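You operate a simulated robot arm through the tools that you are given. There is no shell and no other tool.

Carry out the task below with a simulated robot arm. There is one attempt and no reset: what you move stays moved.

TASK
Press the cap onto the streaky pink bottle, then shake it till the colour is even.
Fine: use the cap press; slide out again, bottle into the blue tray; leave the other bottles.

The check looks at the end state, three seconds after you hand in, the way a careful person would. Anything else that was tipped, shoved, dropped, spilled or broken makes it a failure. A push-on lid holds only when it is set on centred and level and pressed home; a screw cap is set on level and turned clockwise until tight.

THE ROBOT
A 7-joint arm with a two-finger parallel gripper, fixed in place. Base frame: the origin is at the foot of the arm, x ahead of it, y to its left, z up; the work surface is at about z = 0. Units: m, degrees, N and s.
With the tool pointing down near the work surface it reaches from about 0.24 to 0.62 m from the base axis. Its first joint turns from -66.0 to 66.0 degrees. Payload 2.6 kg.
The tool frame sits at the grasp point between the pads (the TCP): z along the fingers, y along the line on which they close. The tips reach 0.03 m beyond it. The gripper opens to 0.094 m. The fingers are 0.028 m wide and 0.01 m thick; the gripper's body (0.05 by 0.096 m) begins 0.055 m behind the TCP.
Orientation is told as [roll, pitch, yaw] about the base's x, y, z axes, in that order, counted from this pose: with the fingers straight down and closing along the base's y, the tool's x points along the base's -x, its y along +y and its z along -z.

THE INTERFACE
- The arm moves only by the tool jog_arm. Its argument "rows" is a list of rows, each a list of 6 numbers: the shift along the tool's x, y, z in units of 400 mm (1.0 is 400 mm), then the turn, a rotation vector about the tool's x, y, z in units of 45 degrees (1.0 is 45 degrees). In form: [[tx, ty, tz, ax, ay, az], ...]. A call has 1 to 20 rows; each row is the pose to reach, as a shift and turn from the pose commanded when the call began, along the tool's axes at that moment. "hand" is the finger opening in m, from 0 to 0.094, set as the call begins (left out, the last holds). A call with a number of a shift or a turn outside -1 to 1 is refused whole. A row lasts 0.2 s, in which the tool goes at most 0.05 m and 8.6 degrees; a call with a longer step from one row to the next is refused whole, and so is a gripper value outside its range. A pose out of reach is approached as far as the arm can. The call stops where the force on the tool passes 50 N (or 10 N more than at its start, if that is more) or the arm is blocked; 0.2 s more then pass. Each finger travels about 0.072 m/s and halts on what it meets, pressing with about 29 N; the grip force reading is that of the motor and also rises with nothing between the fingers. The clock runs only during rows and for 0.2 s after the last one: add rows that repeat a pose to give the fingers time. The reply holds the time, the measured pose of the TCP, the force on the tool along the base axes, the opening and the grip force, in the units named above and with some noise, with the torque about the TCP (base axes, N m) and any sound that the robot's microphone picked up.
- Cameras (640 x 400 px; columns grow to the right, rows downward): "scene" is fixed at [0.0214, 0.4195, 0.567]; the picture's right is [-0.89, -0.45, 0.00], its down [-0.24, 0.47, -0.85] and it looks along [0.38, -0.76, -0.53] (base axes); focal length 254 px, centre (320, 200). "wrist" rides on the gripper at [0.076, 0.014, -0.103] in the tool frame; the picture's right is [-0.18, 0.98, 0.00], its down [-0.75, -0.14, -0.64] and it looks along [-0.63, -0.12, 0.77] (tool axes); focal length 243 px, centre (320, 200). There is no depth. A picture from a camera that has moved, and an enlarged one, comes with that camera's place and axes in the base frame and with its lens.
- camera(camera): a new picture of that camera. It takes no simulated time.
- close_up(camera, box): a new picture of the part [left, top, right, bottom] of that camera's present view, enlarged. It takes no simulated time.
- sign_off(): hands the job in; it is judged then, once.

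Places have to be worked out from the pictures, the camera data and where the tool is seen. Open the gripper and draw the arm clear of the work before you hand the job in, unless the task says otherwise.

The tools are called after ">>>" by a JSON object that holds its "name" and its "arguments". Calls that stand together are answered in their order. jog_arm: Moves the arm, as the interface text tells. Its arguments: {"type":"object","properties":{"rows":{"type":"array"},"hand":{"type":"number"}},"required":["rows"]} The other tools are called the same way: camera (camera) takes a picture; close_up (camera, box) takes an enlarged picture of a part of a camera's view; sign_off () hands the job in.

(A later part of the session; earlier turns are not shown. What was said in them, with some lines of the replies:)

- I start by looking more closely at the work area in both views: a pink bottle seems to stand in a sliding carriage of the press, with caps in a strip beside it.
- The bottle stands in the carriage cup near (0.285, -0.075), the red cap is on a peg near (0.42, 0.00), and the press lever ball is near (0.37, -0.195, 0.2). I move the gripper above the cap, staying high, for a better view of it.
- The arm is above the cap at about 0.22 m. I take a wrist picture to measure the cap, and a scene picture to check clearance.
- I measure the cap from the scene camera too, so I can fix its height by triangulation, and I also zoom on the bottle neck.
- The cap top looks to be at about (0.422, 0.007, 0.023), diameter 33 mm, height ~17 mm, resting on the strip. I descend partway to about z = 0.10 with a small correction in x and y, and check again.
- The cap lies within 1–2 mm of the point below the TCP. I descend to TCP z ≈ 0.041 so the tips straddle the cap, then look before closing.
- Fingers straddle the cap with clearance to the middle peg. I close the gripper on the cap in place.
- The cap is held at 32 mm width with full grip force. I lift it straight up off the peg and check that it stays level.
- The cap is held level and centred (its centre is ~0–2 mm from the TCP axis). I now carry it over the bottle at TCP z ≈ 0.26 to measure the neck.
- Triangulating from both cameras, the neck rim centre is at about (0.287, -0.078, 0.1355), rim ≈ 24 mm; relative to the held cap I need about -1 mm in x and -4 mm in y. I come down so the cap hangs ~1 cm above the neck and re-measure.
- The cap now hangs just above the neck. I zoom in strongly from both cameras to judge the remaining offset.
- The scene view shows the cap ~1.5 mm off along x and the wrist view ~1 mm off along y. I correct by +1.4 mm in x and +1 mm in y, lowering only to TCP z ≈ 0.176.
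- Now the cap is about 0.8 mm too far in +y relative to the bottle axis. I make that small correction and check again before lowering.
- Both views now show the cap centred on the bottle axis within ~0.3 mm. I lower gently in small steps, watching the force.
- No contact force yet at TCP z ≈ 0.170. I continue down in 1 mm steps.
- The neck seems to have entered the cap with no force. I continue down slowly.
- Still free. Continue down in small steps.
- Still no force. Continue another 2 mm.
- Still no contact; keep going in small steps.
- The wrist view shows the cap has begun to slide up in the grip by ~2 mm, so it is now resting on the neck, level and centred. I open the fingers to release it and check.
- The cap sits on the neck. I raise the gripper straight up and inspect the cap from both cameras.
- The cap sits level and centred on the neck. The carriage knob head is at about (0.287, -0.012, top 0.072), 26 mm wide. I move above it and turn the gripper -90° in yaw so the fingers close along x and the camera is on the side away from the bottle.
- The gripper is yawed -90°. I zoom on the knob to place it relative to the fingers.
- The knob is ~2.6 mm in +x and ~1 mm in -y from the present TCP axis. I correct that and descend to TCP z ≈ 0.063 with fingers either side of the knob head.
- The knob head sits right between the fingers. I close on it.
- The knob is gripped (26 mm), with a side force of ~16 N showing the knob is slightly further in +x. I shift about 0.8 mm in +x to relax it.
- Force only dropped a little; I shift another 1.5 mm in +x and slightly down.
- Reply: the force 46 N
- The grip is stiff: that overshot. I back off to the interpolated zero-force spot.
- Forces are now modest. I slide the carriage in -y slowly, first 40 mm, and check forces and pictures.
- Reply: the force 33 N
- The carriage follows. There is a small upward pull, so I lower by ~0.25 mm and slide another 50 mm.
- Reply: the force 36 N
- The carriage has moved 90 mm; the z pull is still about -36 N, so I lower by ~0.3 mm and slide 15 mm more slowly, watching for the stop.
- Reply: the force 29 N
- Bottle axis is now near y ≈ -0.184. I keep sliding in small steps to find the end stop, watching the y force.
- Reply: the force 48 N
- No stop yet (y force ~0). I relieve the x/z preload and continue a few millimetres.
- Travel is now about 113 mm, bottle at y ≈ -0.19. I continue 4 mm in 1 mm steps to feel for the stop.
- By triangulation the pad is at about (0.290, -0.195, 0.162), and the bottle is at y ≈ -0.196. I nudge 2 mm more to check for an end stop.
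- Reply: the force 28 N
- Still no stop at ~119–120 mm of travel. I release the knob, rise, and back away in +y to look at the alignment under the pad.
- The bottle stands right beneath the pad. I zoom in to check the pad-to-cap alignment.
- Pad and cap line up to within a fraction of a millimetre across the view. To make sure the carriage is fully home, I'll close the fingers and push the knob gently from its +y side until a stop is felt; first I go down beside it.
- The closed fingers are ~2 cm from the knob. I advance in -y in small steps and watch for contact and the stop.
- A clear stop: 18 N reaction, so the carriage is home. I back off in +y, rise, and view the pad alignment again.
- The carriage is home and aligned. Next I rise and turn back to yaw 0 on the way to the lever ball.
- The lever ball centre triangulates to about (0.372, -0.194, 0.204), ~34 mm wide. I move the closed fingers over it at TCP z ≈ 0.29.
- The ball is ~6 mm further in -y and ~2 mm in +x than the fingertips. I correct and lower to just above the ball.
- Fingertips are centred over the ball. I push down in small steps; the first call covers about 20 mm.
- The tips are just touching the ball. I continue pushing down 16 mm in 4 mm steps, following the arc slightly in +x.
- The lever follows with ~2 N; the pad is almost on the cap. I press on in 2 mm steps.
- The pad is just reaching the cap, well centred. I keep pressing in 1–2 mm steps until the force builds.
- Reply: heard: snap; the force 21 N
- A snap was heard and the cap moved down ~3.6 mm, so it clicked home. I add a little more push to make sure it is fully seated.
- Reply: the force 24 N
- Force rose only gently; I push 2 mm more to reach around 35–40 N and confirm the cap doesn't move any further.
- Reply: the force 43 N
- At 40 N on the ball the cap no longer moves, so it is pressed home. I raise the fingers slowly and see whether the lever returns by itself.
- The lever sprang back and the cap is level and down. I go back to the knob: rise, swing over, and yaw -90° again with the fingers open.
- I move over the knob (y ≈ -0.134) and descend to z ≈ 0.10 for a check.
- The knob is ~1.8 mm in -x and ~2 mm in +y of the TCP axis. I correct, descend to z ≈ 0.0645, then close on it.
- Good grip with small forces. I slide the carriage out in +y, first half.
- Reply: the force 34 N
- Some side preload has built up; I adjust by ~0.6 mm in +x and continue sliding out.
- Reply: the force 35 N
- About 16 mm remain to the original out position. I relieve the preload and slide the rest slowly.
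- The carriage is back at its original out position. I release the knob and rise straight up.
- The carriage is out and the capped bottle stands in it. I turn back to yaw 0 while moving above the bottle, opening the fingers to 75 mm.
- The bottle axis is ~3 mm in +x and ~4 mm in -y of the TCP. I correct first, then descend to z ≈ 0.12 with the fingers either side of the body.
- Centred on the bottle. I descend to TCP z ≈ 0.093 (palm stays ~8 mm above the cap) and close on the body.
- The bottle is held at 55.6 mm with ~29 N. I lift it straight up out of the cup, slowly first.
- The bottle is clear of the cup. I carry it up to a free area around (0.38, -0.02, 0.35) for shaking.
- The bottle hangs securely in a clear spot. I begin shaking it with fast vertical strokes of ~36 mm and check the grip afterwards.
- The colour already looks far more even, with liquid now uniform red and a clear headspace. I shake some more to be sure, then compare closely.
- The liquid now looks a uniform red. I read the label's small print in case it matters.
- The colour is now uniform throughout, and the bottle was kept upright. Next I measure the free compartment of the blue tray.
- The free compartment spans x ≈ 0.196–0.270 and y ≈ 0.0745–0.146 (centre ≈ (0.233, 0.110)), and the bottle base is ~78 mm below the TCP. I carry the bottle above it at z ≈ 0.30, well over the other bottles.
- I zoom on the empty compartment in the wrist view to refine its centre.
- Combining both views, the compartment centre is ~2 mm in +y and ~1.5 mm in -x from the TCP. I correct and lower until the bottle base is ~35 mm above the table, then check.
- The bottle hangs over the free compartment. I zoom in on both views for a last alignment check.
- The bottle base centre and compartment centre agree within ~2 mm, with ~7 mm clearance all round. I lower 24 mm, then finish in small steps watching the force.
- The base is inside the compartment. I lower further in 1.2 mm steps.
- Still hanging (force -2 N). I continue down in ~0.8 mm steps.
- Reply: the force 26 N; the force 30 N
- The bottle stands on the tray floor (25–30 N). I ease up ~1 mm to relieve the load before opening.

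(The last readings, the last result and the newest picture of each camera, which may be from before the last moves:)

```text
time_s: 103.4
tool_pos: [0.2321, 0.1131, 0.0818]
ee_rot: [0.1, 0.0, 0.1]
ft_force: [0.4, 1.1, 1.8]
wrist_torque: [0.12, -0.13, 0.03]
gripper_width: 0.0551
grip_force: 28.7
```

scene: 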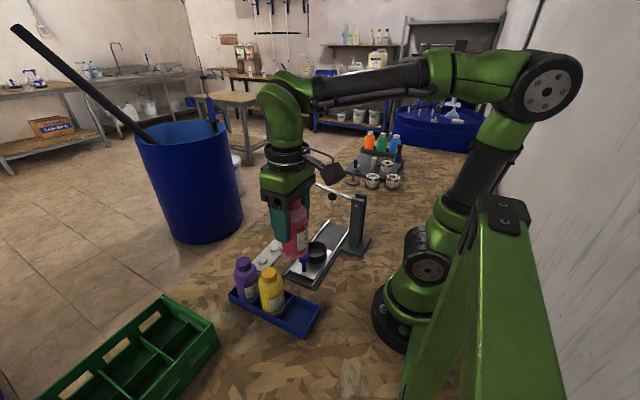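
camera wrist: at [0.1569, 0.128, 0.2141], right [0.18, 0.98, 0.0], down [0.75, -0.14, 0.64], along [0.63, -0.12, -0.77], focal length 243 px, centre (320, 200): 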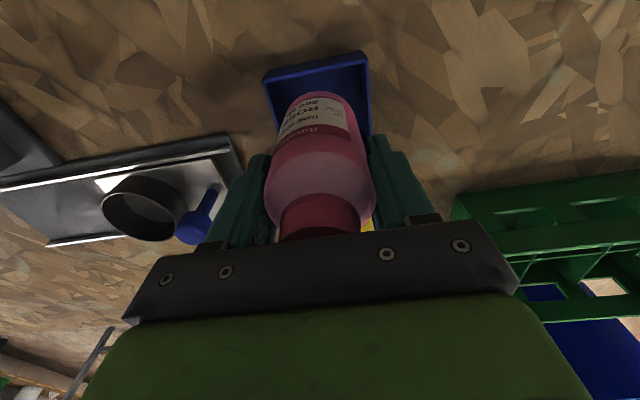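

The load is now only ~2 N. I open the fingers to 70 mm and then check the bottle before rising.

>>> {"name": "jog_arm", "arguments": {"rows": [[0, 0, 0, 0, 0, 0], [0, 0, 0, 0, 0, 0], [0, 0, 0, 0, 0, 0]], "hand": 0.07}}

>>> {"name": "close_up", "arguments": {"camera": "scene", "box": [220, 225, 340, 345]}}

>>> {"name": "camera", "arguments": {"camera": "wrist"}}

```text
time_s: 104.2
tool_pos: [0.2337, 0.1126, 0.0834]
ee_rot: [0.1, -0.1, -0.2]
ft_force: [0.3, -0.1, -0.8]
wrist_torque: [0.0, 0.0, -0.01]
gripper_width: 0.0699
grip_force: 0.1
```

```text
3.33 times, centred on (280, 285) of scene
camera zoom: at [0.0214, 0.4195, 0.567], right [-0.89, -0.45, 0.0], down [-0.24, 0.47, -0.85], along [0.38, -0.76, -0.53], focal length 848 px, centre (453, -83)
```

zoom: 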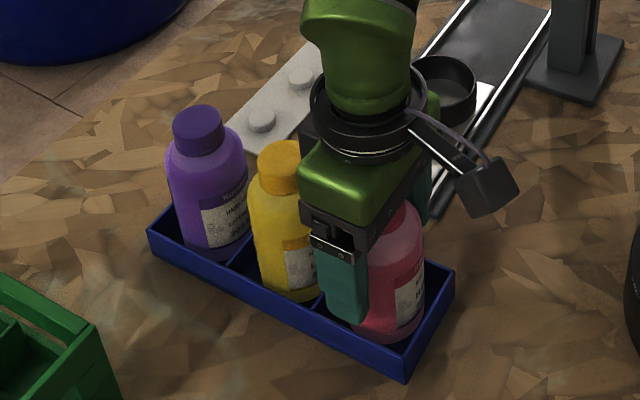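

```text
taken
camera wrist: at [0.1571, 0.1285, 0.1851], right [0.19, 0.98, 0.0], down [0.75, -0.14, 0.64], along [0.63, -0.12, -0.77], focal length 243 px, centre (320, 200)
```

wrist: 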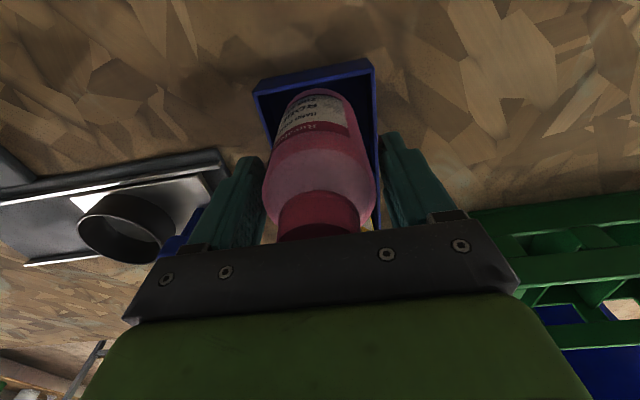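

The bottle stands upright in the compartment, free of the fingers. I raise the gripper straight up.

>>> {"name": "jog_arm", "arguments": {"rows": [[0, 0, -0.03, 0, 0, 0], [0, 0, -0.08, 0, 0, 0], [0, 0, -0.15, 0, 0, 0], [0, 0, -0.24, 0, 0, 0], [0, 0, -0.34, 0, 0, 0], [0, 0, -0.44, 0, 0, 0], [0, 0, -0.54, 0, 0, 0], [0, 0, -0.54, 0, 0, 0]]}}

>>> {"name": "camera", "arguments": {"camera": "scene"}}

>>> {"name": "close_up", "arguments": {"camera": "scene", "box": [220, 225, 340, 345]}}

>>> {"name": "camera", "arguments": {"camera": "wrist"}}

```text
time_s: 106.0
tool_pos: [0.2338, 0.1104, 0.298]
ee_rot: [0.0, -0.1, -0.1]
ft_force: [-0.5, 0.7, -0.1]
wrist_torque: [0.0, 0.01, -0.01]
gripper_width: 0.0698
grip_force: 0.0
```

```text
taken
```

scene: 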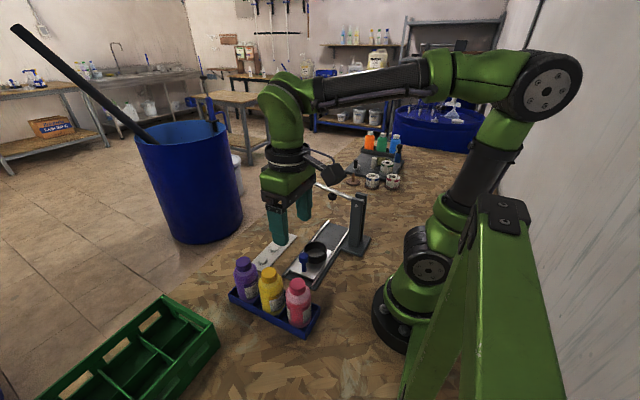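

```text
3.33 times, centred on (280, 285) of scene
camera zoom: at [0.0214, 0.4195, 0.567], right [-0.89, -0.45, 0.0], down [-0.24, 0.47, -0.85], along [0.38, -0.76, -0.53], focal length 848 px, centre (453, -83)
```

zoom: 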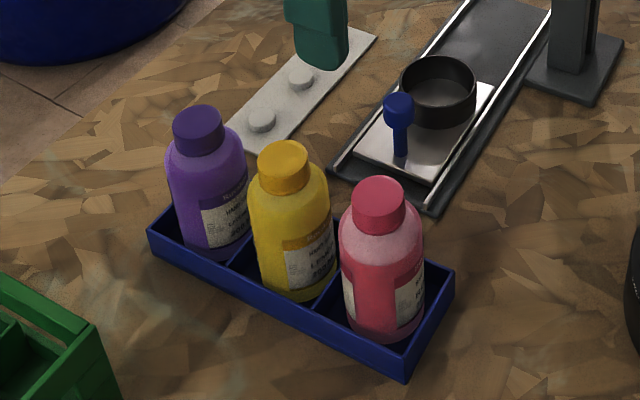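

```text
taken
camera wrist: at [0.1576, 0.1262, 0.4009], right [0.19, 0.98, 0.0], down [0.75, -0.14, 0.64], along [0.63, -0.12, -0.77], focal length 243 px, centre (320, 200)
```

wrist: 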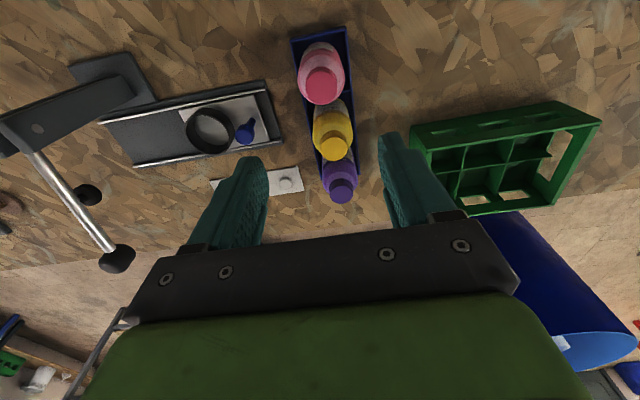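

All three bottles stand in the tray and the carriage is out. I look closely at the pink bottle's cap and colour, and draw the arm clear.

>>> {"name": "close_up", "arguments": {"camera": "scene", "box": [278, 270, 324, 335]}}

>>> {"name": "close_up", "arguments": {"camera": "wrist", "box": [270, 20, 380, 120]}}

>>> {"name": "jog_arm", "arguments": {"rows": [[0, -0.04, -0.06, 0, 0, 0], [-0.03, -0.1, -0.12, 0, 0, 0], [-0.06, -0.17, -0.18, 0, 0, 0], [-0.09, -0.24, -0.23, 0, 0, 0], [-0.12, -0.31, -0.27, 0, 0, 0], [-0.14, -0.37, -0.3, 0, 0, 0], [-0.14, -0.4, -0.3, 0, 0, 0], [-0.14, -0.4, -0.3, 0, 0, 0]], "hand": 0.09}}

>>> {"name": "camera", "arguments": {"camera": "scene"}}

>>> {"name": "camera", "arguments": {"camera": "wrist"}}

```text
6.15 times, centred on (301, 302) of scene
camera zoom: at [0.0214, 0.4195, 0.567], right [-0.89, -0.45, 0.0], down [-0.24, 0.47, -0.85], along [0.38, -0.76, -0.53], focal length 1565 px, centre (437, -431)
```

zoom: 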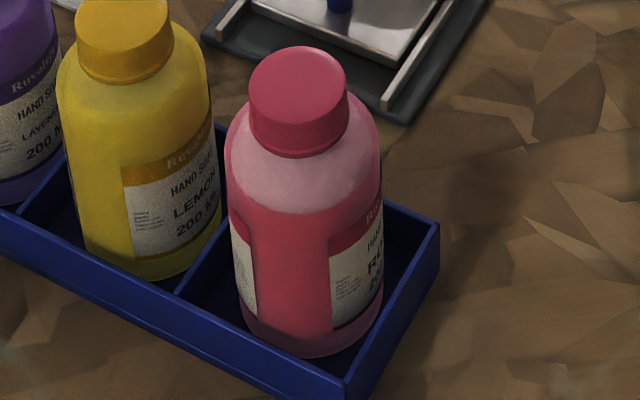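

```text
4.00 times, centred on (325, 70) of wrist
camera zoom: at [0.1576, 0.1262, 0.4009], right [0.19, 0.98, 0.0], down [0.75, -0.14, 0.64], along [0.63, -0.12, -0.77], focal length 970 px, centre (300, 720)
```

zoom: 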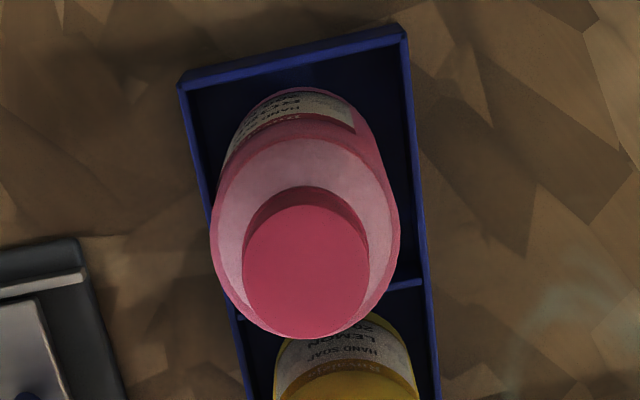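

```text
time_s: 107.8
tool_pos: [0.2884, -0.049, 0.4191]
ee_rot: [0.0, -0.1, -0.1]
ft_force: [0.2, -0.2, -0.4]
wrist_torque: [-0.02, 0.0, -0.02]
gripper_width: 0.09
grip_force: 0.0
```

```text
taken
```

scene: 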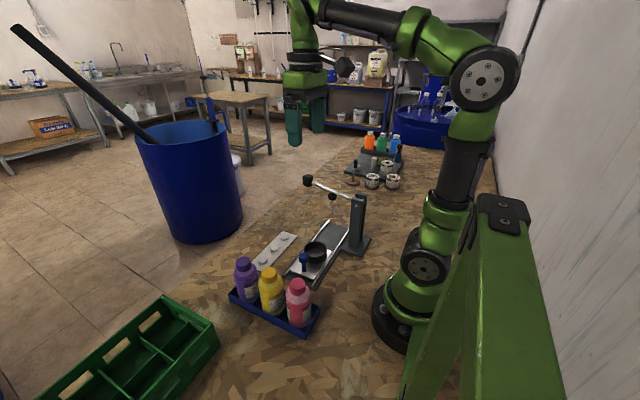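

```text
taken
camera wrist: at [0.2128, -0.0329, 0.5212], right [0.19, 0.98, 0.0], down [0.75, -0.14, 0.64], along [0.63, -0.12, -0.77], focal length 243 px, centre (320, 200)
```

wrist: 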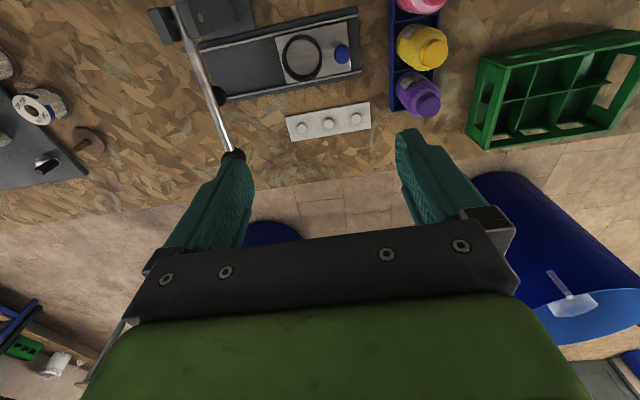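

The cap is seated level on the pink bottle and its colour is uniform. It stands upright in the free tray compartment with the other bottles undisturbed, the carriage is out, the lever is up, and the open gripper is clear. I hand the job in.

>>> {"name": "sign_off", "arguments": {}}

```text
The job is handed in.
```

The pink bottle is capped, shaken to an even colour and standing upright in the free compartment of the blue tray. I have handed the job in.

- **Capping:** I set the cap on the neck centred and level and slid the carriage home. I pressed the lever until the cap snapped, then pushed on to about 40 N to make sure it was seated.
- **Slide-out:** The carriage is back in its original out position and the lever sprang back up by itself.
- **Shaking:** I shook the bottle upright with short up-and-down strokes. After the first round the streaks were gone, and a second round left the liquid a uniform red.
- **Other items:** The yellow and purple bottles look undisturbed, and I saw nothing else tipped or spilled. The gripper is open and the arm is clear of the work.
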